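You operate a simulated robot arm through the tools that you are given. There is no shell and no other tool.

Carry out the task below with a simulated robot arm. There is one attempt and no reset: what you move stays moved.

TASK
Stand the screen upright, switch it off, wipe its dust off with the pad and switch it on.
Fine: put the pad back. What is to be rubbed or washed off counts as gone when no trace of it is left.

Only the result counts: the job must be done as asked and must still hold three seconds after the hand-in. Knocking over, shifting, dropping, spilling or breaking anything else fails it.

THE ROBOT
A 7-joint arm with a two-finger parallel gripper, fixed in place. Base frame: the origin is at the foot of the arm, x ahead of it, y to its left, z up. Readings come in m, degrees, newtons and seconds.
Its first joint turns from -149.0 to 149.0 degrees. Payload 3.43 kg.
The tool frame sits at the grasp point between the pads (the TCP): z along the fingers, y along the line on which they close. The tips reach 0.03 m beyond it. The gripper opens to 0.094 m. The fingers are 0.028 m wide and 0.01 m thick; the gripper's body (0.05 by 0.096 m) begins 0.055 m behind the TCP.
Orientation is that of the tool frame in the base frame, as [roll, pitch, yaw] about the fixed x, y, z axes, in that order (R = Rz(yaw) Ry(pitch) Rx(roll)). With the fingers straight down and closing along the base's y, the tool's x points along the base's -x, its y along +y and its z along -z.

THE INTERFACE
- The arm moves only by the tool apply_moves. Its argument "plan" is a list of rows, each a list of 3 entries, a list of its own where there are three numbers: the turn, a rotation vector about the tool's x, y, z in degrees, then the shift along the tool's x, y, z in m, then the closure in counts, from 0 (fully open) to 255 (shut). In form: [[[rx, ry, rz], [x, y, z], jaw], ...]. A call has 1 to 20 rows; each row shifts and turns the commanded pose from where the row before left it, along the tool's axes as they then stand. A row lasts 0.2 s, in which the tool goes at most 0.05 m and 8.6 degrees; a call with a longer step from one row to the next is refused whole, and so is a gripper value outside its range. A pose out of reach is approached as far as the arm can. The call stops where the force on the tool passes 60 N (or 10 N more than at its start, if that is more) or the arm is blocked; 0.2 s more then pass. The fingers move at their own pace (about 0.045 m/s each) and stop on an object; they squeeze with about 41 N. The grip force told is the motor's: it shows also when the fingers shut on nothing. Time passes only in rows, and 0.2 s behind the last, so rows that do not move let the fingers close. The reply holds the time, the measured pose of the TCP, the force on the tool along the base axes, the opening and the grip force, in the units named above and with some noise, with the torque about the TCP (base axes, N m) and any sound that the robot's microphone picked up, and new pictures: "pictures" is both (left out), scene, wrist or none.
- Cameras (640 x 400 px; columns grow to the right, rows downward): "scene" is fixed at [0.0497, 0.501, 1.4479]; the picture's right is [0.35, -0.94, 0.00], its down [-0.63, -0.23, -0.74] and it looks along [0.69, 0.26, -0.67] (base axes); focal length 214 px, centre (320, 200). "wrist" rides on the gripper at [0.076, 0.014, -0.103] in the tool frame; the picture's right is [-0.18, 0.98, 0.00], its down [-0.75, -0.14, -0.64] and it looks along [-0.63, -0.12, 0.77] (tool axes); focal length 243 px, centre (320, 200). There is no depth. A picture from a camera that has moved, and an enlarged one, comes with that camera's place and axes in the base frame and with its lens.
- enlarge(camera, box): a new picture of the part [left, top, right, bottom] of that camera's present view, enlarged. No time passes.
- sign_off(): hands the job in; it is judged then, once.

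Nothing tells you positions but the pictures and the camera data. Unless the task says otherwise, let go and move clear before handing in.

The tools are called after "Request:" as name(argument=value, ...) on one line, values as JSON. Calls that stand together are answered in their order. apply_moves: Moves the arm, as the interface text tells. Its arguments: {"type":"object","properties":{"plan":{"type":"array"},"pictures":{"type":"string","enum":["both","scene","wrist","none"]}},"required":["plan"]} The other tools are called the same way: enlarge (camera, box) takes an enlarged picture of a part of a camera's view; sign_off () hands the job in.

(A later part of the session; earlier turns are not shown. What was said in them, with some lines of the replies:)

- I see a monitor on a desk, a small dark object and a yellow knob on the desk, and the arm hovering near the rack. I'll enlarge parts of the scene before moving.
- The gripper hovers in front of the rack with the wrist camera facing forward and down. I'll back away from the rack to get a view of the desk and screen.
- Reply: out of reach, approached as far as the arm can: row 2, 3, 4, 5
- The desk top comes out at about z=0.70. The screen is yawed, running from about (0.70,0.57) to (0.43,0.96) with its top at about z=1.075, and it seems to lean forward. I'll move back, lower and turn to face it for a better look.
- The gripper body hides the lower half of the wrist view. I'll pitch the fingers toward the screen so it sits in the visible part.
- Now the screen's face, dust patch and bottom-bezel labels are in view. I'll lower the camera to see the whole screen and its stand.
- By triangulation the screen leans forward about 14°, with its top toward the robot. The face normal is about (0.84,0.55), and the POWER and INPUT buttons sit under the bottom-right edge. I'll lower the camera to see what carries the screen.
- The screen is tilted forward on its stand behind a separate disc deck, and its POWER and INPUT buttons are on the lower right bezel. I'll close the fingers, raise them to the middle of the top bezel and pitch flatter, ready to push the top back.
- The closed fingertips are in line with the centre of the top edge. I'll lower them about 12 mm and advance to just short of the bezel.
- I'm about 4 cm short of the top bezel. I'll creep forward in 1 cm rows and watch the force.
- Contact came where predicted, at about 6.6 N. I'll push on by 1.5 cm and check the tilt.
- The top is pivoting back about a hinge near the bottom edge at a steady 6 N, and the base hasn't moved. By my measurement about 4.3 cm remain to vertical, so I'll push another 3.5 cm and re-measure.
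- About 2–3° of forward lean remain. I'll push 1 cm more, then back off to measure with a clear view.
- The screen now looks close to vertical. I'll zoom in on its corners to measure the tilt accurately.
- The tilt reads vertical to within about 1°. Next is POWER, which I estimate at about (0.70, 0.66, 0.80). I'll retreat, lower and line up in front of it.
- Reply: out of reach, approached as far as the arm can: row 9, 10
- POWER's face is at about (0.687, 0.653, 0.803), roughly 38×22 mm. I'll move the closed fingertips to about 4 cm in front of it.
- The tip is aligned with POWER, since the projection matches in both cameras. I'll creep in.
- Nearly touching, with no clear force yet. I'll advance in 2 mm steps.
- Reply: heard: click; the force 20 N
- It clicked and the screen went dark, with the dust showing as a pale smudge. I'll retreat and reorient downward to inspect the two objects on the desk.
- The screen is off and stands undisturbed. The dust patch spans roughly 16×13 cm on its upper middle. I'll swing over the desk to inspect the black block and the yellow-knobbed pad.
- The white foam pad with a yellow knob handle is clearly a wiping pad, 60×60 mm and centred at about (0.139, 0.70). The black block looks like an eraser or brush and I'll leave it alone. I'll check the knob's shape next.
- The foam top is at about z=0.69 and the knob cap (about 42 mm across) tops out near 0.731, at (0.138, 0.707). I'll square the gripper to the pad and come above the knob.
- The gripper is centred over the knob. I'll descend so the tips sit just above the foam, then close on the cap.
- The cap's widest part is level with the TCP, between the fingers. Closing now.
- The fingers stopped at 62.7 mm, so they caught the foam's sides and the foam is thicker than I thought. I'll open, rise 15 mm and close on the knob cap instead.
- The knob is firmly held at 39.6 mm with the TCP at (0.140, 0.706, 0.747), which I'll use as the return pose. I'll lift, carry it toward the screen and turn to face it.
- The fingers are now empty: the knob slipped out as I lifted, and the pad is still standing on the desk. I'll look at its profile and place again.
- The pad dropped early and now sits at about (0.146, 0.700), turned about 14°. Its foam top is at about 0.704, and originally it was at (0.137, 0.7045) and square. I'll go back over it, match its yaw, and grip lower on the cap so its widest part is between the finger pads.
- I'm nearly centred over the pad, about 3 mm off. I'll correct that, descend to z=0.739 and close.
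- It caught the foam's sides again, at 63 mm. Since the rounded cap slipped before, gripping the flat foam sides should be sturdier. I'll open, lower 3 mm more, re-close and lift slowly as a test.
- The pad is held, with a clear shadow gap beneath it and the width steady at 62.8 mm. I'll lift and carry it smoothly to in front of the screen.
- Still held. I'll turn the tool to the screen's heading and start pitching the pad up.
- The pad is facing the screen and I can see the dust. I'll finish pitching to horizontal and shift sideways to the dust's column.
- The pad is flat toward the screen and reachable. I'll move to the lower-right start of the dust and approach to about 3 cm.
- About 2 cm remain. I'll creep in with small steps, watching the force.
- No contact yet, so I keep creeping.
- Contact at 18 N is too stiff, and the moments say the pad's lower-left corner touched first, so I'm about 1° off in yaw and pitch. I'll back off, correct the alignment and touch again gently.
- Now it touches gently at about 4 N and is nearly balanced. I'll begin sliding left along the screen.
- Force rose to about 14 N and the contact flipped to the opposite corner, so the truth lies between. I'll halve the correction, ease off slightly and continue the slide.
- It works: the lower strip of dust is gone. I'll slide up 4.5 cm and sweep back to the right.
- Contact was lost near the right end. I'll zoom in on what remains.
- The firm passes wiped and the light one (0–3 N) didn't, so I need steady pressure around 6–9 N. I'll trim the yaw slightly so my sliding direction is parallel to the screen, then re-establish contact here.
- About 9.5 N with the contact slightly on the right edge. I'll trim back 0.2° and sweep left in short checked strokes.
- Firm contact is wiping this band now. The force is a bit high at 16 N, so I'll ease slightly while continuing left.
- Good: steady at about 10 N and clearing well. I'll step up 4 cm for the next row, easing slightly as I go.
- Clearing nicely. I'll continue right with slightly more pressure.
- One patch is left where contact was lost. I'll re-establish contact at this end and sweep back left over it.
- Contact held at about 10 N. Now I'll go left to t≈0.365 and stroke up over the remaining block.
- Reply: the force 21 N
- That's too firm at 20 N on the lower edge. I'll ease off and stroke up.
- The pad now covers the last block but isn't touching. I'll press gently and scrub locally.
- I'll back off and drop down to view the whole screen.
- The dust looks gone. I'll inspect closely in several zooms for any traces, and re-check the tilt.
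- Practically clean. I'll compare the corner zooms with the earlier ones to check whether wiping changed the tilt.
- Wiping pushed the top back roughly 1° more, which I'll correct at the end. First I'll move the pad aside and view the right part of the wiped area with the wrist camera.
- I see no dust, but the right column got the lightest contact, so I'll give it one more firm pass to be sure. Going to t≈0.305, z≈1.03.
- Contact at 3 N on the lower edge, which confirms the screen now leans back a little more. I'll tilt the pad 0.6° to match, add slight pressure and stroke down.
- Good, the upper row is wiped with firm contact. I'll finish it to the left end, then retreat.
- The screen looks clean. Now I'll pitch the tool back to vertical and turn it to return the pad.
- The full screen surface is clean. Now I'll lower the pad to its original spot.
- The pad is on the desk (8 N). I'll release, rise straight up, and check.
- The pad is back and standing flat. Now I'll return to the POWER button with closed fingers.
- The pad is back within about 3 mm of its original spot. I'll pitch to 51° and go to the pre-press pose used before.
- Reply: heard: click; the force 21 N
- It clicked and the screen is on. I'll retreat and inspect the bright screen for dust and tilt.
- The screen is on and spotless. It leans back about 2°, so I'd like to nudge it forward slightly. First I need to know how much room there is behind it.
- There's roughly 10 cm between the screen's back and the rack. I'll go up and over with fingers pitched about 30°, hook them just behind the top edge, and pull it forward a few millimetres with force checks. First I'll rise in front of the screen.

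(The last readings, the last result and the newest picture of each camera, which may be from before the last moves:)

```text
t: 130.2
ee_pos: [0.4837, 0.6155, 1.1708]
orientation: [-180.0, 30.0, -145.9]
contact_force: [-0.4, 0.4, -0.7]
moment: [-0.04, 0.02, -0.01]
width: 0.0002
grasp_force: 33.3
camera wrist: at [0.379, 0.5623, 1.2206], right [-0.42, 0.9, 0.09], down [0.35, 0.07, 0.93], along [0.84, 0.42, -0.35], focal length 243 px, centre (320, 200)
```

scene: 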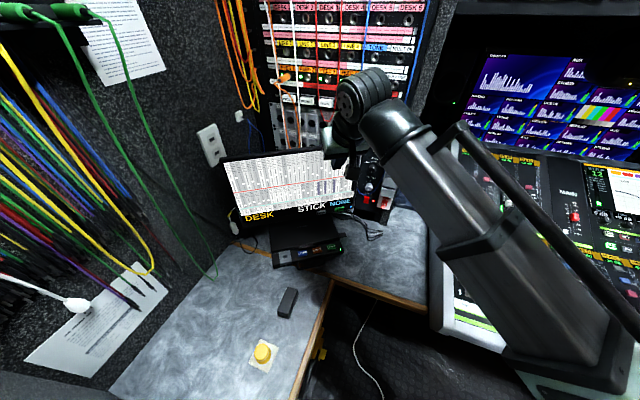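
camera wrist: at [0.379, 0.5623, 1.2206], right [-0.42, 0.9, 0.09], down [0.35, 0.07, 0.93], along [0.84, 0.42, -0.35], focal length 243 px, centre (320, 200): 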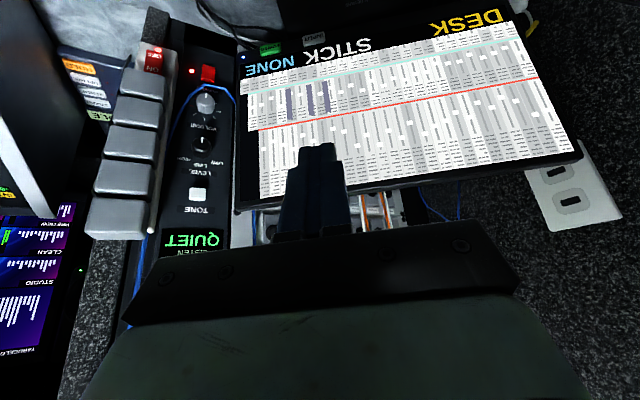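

Request:
enlarge(camera="wrist", box=[500, 10, 596, 70])

Request:
enlarge(camera="wrist", box=[520, 120, 616, 180])

Request:
enlarge(camera="wrist", box=[220, 140, 316, 200])

Request:
enlarge(camera="wrist", box=[220, 40, 316, 100])

Request:
enlarge(camera="wrist", box=[300, 100, 620, 300])

```text
6.67 times, centred on (548, 40) of wrist
camera zoom: at [0.379, 0.5623, 1.2206], right [-0.42, 0.9, 0.09], down [0.35, 0.07, 0.93], along [0.84, 0.42, -0.35], focal length 1618 px, centre (-1200, 1267)
```

zoom: 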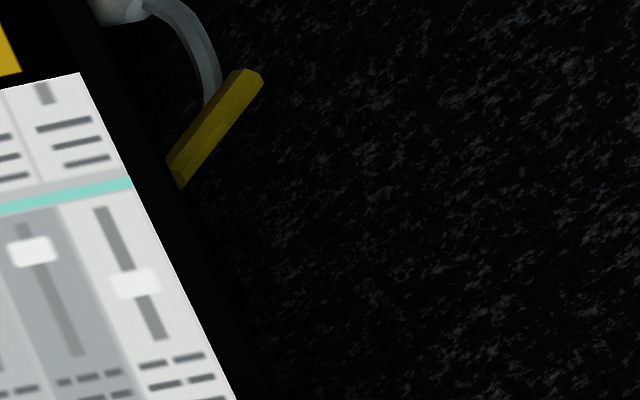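

```text
6.67 times, centred on (568, 150) of wrist
camera zoom: at [0.379, 0.5623, 1.2206], right [-0.42, 0.9, 0.09], down [0.35, 0.07, 0.93], along [0.84, 0.42, -0.35], focal length 1618 px, centre (-1333, 533)
```

zoom: 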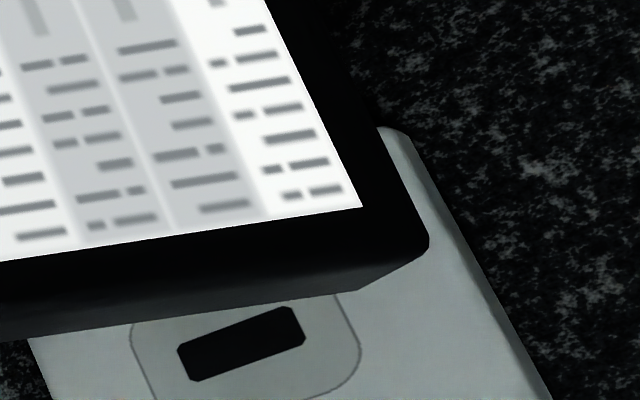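

```text
6.67 times, centred on (268, 170) of wrist
camera zoom: at [0.379, 0.5623, 1.2206], right [-0.42, 0.9, 0.09], down [0.35, 0.07, 0.93], along [0.84, 0.42, -0.35], focal length 1618 px, centre (667, 400)
```

zoom: 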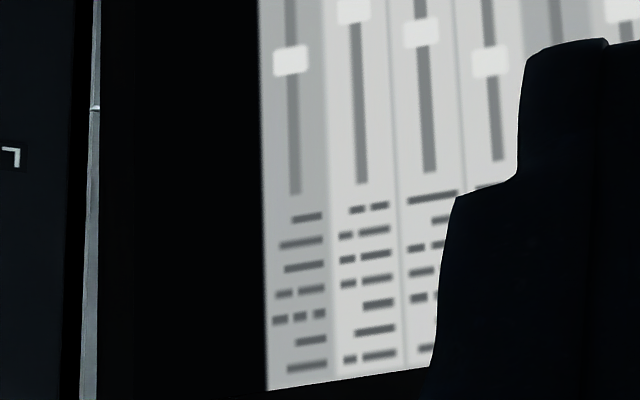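

```text
6.67 times, centred on (268, 70) of wrist
camera zoom: at [0.379, 0.5623, 1.2206], right [-0.42, 0.9, 0.09], down [0.35, 0.07, 0.93], along [0.84, 0.42, -0.35], focal length 1618 px, centre (667, 1067)
```

zoom: 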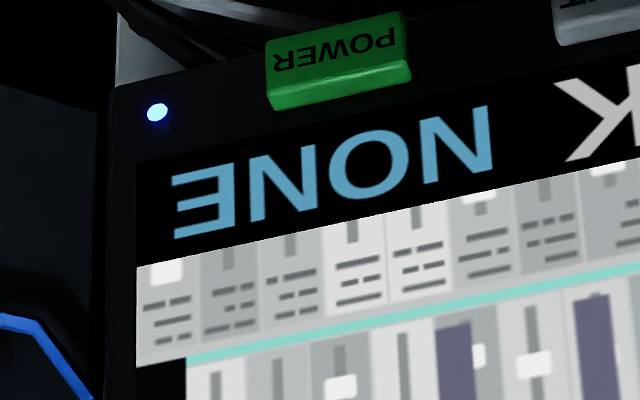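

```text
2.00 times, centred on (460, 200) of wrist
camera zoom: at [0.379, 0.5623, 1.2206], right [-0.42, 0.9, 0.09], down [0.35, 0.07, 0.93], along [0.84, 0.42, -0.35], focal length 485 px, centre (40, 200)
```

zoom: 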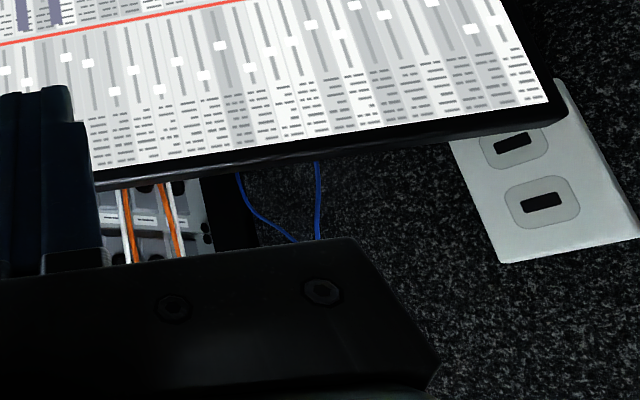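

Both cameras agree that the screen leans back about 2.4°. I'll advance over the top edge while staying high.

Request:
apply_moves(plan=[[[0, 0, 0], [-0.0365, 0, 0.0211], 255], [[0, 0, 0], [-0.0365, 0, 0.0211], 255], [[0, 0, 0], [-0.0365, 0, 0.0211], 255], [[0, 0, 0], [-0.0365, 0, 0.0211], 255], [[0, 0, 0], [-0.0365, 0, 0.0211], 255], [[0, 0, 0], [-0.0365, 0, 0.0211], 255], [[0, 0, 0], [0, 0, 0], 255]])

Request:
enlarge(camera="scene", box=[260, 90, 388, 170])

Request:
enlarge(camera="wrist", box=[200, 60, 440, 210])

```text
t: 131.8
ee_pos: [0.6909, 0.7592, 1.1705]
orientation: [-180.0, 30.2, -145.9]
contact_force: [-0.5, -0.3, -0.5]
moment: [0.02, 0.02, 0.01]
width: 0.0
grasp_force: 32.7
camera wrist: at [0.587, 0.7048, 1.2207], right [-0.42, 0.9, 0.09], down [0.35, 0.07, 0.93], along [0.84, 0.42, -0.35], focal length 243 px, centre (320, 200)
```

scene: 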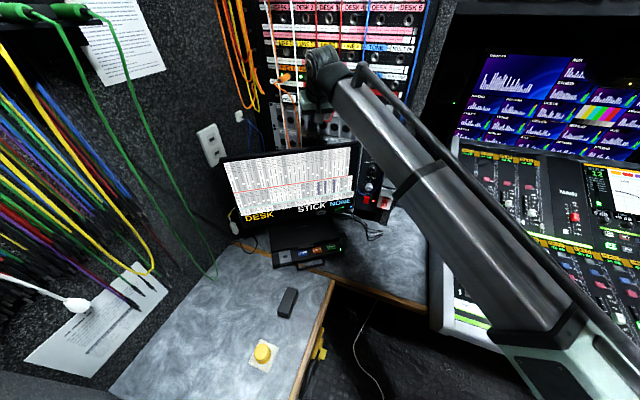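
wrist: 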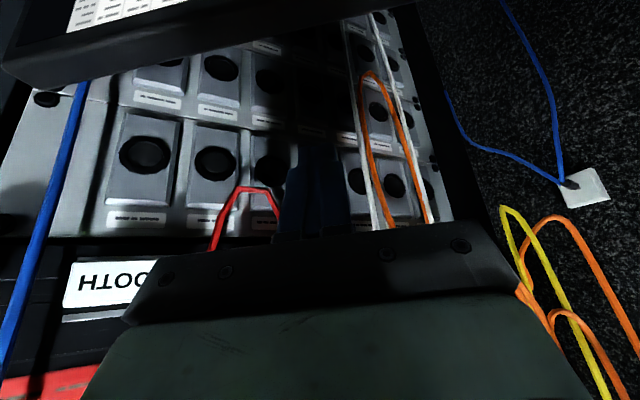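

```text
5.00 times, centred on (324, 130) of scene
camera zoom: at [0.0497, 0.501, 1.4479], right [0.35, -0.94, 0.0], down [-0.63, -0.23, -0.74], along [0.69, 0.26, -0.67], focal length 1072 px, centre (300, 550)
```

zoom: 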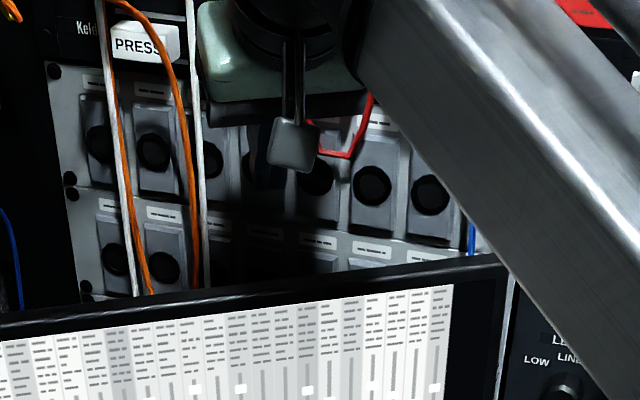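

```text
2.67 times, centred on (320, 135) of wrist
camera zoom: at [0.587, 0.7048, 1.2207], right [-0.42, 0.9, 0.09], down [0.35, 0.07, 0.93], along [0.84, 0.42, -0.35], focal length 647 px, centre (320, 373)
```

zoom: 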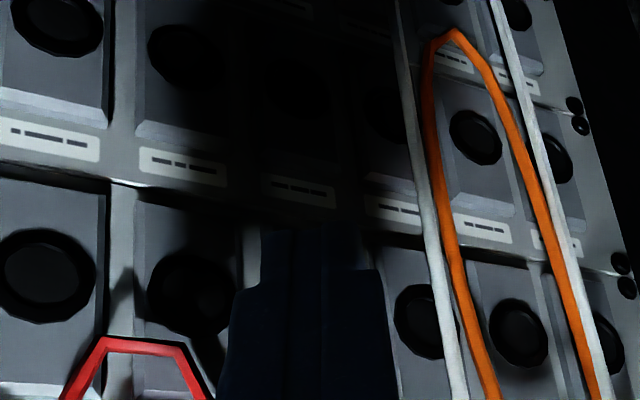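

The fingers are behind the top edge with about 1.5 cm clearance, between the cords. I'll descend carefully about 8.5 cm.

Request:
apply_moves(plan=[[[0, 0, 0], [0.01, 0, 0.0173], 255], [[0, 0, 0], [0.01, 0, 0.0173], 255], [[0, 0, 0], [0.01, 0, 0.0173], 255], [[0, 0, 0], [0.005, 0, 0.00866], 255], [[0, 0, 0], [0.005, 0, 0.00866], 255], [[0, 0, 0], [0, 0, 0], 255]])

Request:
enlarge(camera="scene", box=[260, 90, 388, 170])

```text
t: 133.2
ee_pos: [0.6913, 0.7584, 1.0894]
orientation: [-179.9, 30.2, -145.9]
contact_force: [0.4, 0.0, 0.6]
moment: [-0.04, -0.02, 0.01]
width: 0.0001
grasp_force: 32.8
camera wrist: at [0.5879, 0.7054, 1.1406], right [-0.42, 0.9, 0.09], down [0.35, 0.07, 0.93], along [0.84, 0.42, -0.35], focal length 243 px, centre (320, 200)
```

scene: 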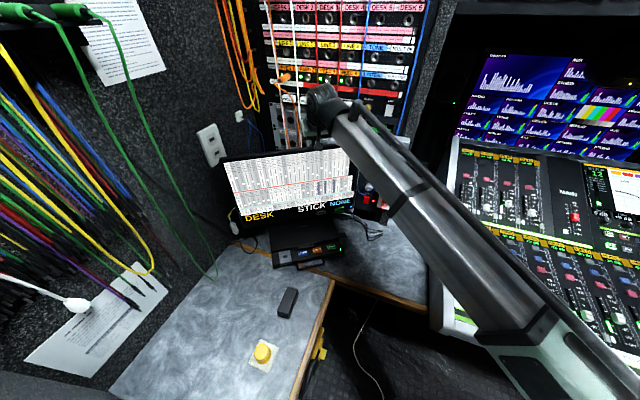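
wrist: 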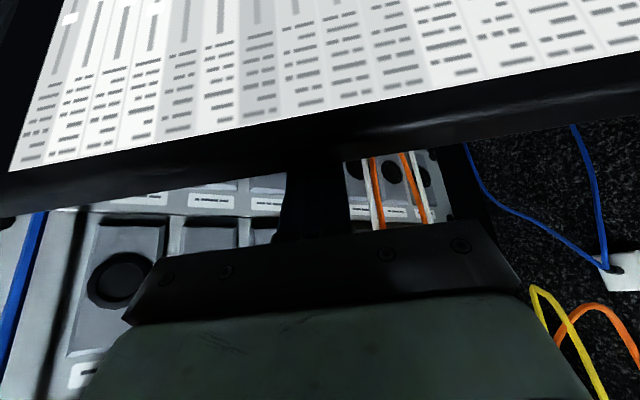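

```text
5.00 times, centred on (324, 130) of scene
camera zoom: at [0.0497, 0.501, 1.4479], right [0.35, -0.94, 0.0], down [-0.63, -0.23, -0.74], along [0.69, 0.26, -0.67], focal length 1072 px, centre (300, 550)
```

zoom: 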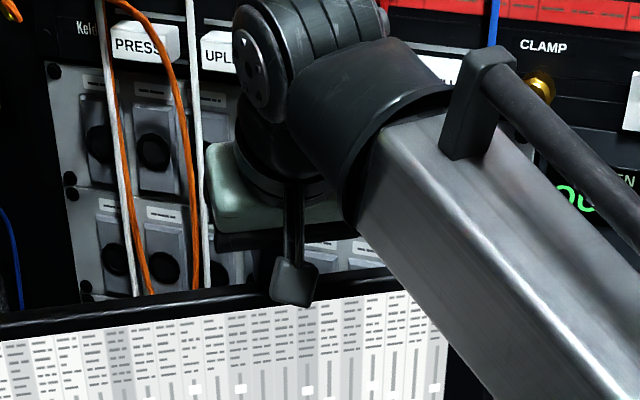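

The fingers are hooked about 2 cm below the top edge behind the screen, with no contact. I'll pull toward the front in small steps, watching the force.

Request:
apply_moves(plan=[[[0, 0, 0], [0.0043, 0, -0.0025], 255], [[0, 0, 0], [0.0043, 0, -0.0025], 255], [[0, 0, 0], [0.0026, 0, -0.0015], 255], [[0, 0, 0], [0, 0, 0], 255]], pictures="none")

```text
t: 134.2
ee_pos: [0.6822, 0.7509, 1.0913]
orientation: [-179.9, 30.3, -146.0]
contact_force: [2.4, 0.7, 0.6]
moment: [-0.01, 0.01, 0.06]
width: 0.0
grasp_force: 32.7
```

Request:
apply_moves(plan=[[[0, 0, 0], [0.0017, 0, -0.001], 255], [[0, 0, 0], [0, 0, 0], 255]], pictures="none")

Request:
enlarge(camera="scene", box=[216, 156, 248, 176])

```text
t: 134.8
ee_pos: [0.6803, 0.7499, 1.0912]
orientation: [180.0, 30.2, -145.8]
contact_force: [1.5, 3.6, 1.5]
moment: [-0.07, 0.0, -0.01]
width: 0.0002
grasp_force: 33.3
```

```text
16.00 times, centred on (232, 166) of scene
camera zoom: at [0.0497, 0.501, 1.4479], right [0.35, -0.94, 0.0], down [-0.63, -0.23, -0.74], along [0.69, 0.26, -0.67], focal length 3432 px, centre (1728, 744)
```

zoom: 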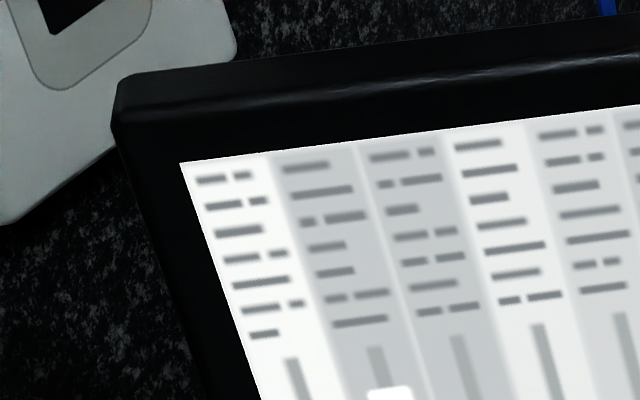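

The screen is following, about 0.5° forward so far at 4 N. I'll continue about 6 mm.

Request:
apply_moves(plan=[[[0, 0, 0], [0.0017, 0, -0.001], 255], [[0, 0, 0], [0.0017, 0, -0.001], 255], [[0, 0, 0], [0.0017, 0, -0.001], 255], [[0, 0, 0], [0, 0, 0], 255]], pictures="none")

Request:
enlarge(camera="scene", box=[216, 156, 248, 176])

Request:
enlarge(camera="scene", box=[230, 205, 262, 225])

```text
t: 135.8
ee_pos: [0.6757, 0.7465, 1.0912]
orientation: [-180.0, 30.1, -145.9]
contact_force: [1.3, 2.3, 0.2]
moment: [-0.01, -0.03, 0.01]
width: 0.0
grasp_force: 32.8
```

```text
16.00 times, centred on (232, 166) of scene
camera zoom: at [0.0497, 0.501, 1.4479], right [0.35, -0.94, 0.0], down [-0.63, -0.23, -0.74], along [0.69, 0.26, -0.67], focal length 3432 px, centre (1728, 744)
```

zoom: 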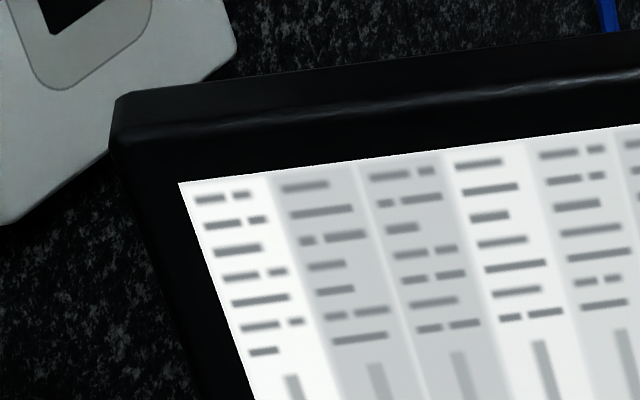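

```text
16.00 times, centred on (246, 215) of scene
camera zoom: at [0.0497, 0.501, 1.4479], right [0.35, -0.94, 0.0], down [-0.63, -0.23, -0.74], along [0.69, 0.26, -0.67], focal length 3432 px, centre (1504, -40)
```

zoom: 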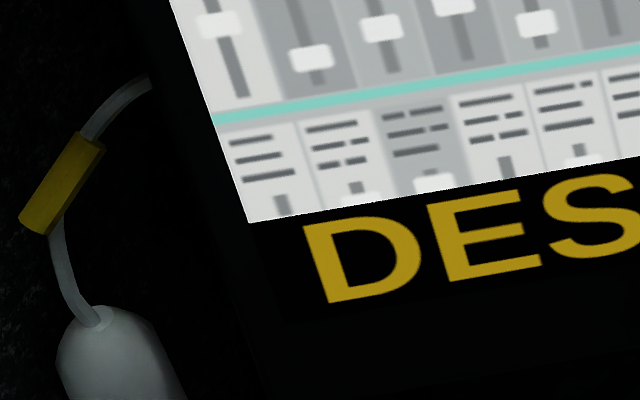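

The left edge now converges exactly to the vertical vanishing point, so the screen is upright to within about 0.5°. I'll back the fingers off behind, rise, and withdraw over the top.

Request:
apply_moves(plan=[[[0, 0, 0], [-0.0065, 0, 0.00375], 255], [[0, 0, 0], [-0.0065, 0, 0.00375], 255], [[0, 0, 0], [-0.01, 0, -0.0173], 255], [[0, 0, 0], [-0.015, 0, -0.026], 255], [[0, 0, 0], [-0.015, 0, -0.026], 255], [[0, 0, 0], [-0.01, 0, -0.0173], 255], [[0, 0, 0], [0.0365, 0, -0.0211], 255], [[0, 0, 0], [0.0365, 0, -0.0211], 255], [[0, 0, 0], [0.0365, 0, -0.0211], 255], [[0, 0, 0], [0.0365, 0, -0.0211], 255], [[0, 0, 0], [0.0365, 0, -0.0211], 255], [[0, 0, 0], [0.0365, 0, -0.0211], 255], [[0, 0, 0], [0, -0.04, 0], 255], [[0, 0, 0], [0, 0, 0], 255]])

Request:
enlarge(camera="scene", box=[210, 140, 370, 240])

Request:
enlarge(camera="scene", box=[216, 156, 248, 176])

Request:
enlarge(camera="wrist", box=[200, 0, 600, 250])

Request:
enlarge(camera="scene", box=[300, 180, 380, 230])

```text
t: 138.8
ee_pos: [0.4995, 0.5827, 1.189]
orientation: [-180.0, 30.2, -145.9]
contact_force: [0.5, 0.0, 0.2]
moment: [-0.01, -0.01, -0.03]
width: 0.0
grasp_force: 33.1
camera wrist: at [0.3965, 0.5283, 1.2398], right [-0.42, 0.9, 0.09], down [0.35, 0.07, 0.93], along [0.84, 0.42, -0.35], focal length 243 px, centre (320, 200)
```

scene: 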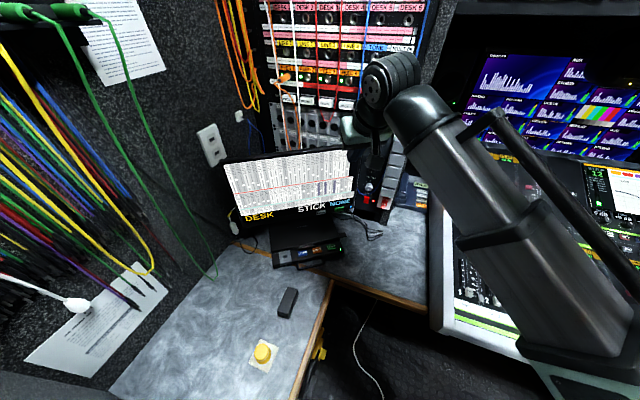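
wrist: 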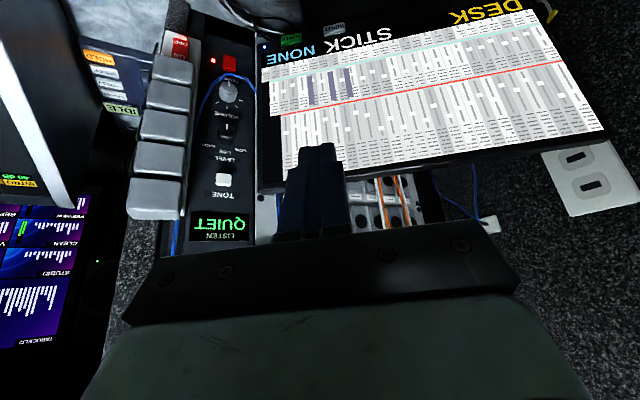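

```text
4.00 times, centred on (290, 190) of scene
camera zoom: at [0.0497, 0.501, 1.4479], right [0.35, -0.94, 0.0], down [-0.63, -0.23, -0.74], along [0.69, 0.26, -0.67], focal length 858 px, centre (440, 240)
```

zoom: 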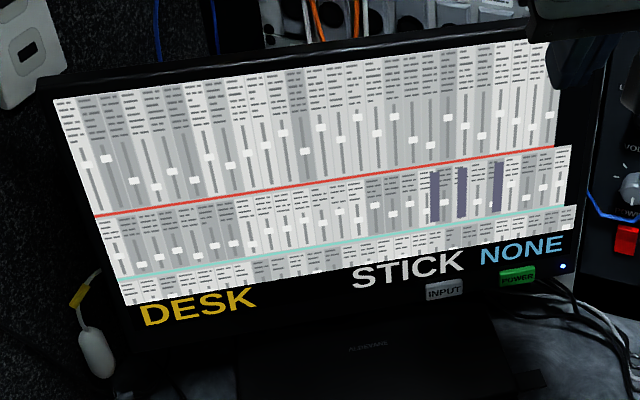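

```text
16.00 times, centred on (232, 166) of scene
camera zoom: at [0.0497, 0.501, 1.4479], right [0.35, -0.94, 0.0], down [-0.63, -0.23, -0.74], along [0.69, 0.26, -0.67], focal length 3432 px, centre (1728, 744)
```

zoom: 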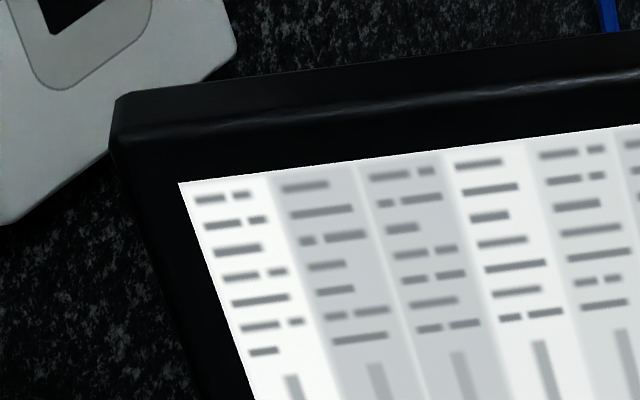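

```text
1.60 times, centred on (400, 125) of wrist
camera zoom: at [0.3965, 0.5283, 1.2398], right [-0.42, 0.9, 0.09], down [0.35, 0.07, 0.93], along [0.84, 0.42, -0.35], focal length 388 px, centre (192, 320)
```

zoom: 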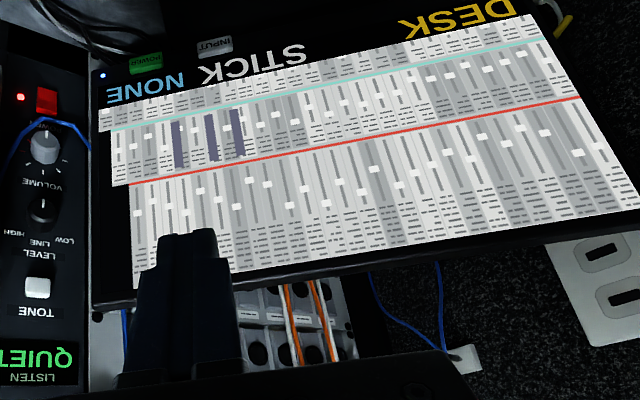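

```text
8.00 times, centred on (340, 205) of scene
camera zoom: at [0.0497, 0.501, 1.4479], right [0.35, -0.94, 0.0], down [-0.63, -0.23, -0.74], along [0.69, 0.26, -0.67], focal length 1716 px, centre (160, 160)
```

zoom: 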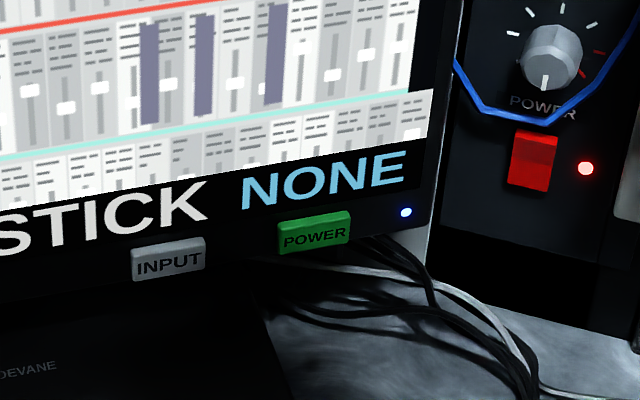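

The screen is upright, switched on (blue LED lit) and free of dust. The pad is back in its place, and the arm holds nothing and is clear. Handing in.

Request:
sign_off()

```text
The job is handed in.
```

The job is handed in: the screen stands upright, its dust is wiped off, and it is switched back on. I haven't seen a verdict on it.

- **Upright:** it first leaned forward about 14°. I pushed it back, and wiping then tipped it slightly too far. I pulled it forward again from behind the top edge, and it now measures vertical to within about half a degree.
- **Off and on:** I pressed the screen's own POWER button before wiping and again afterwards. It clicked both times, and the blue light is lit.
- **Dust:** I took the white foam block with the yellow knob to be the pad. I wiped the dusty area with it and went over the right side and top a second time. Zoomed in on the lit screen, I could see no specks left.
- **Pad:** it slipped out of the gripper on the first lift and dropped a short way, turning about 14°. It stayed flat on the desk. After wiping I put it back square and within about 3 mm of where it started.

As far as the pictures show, nothing else was moved.
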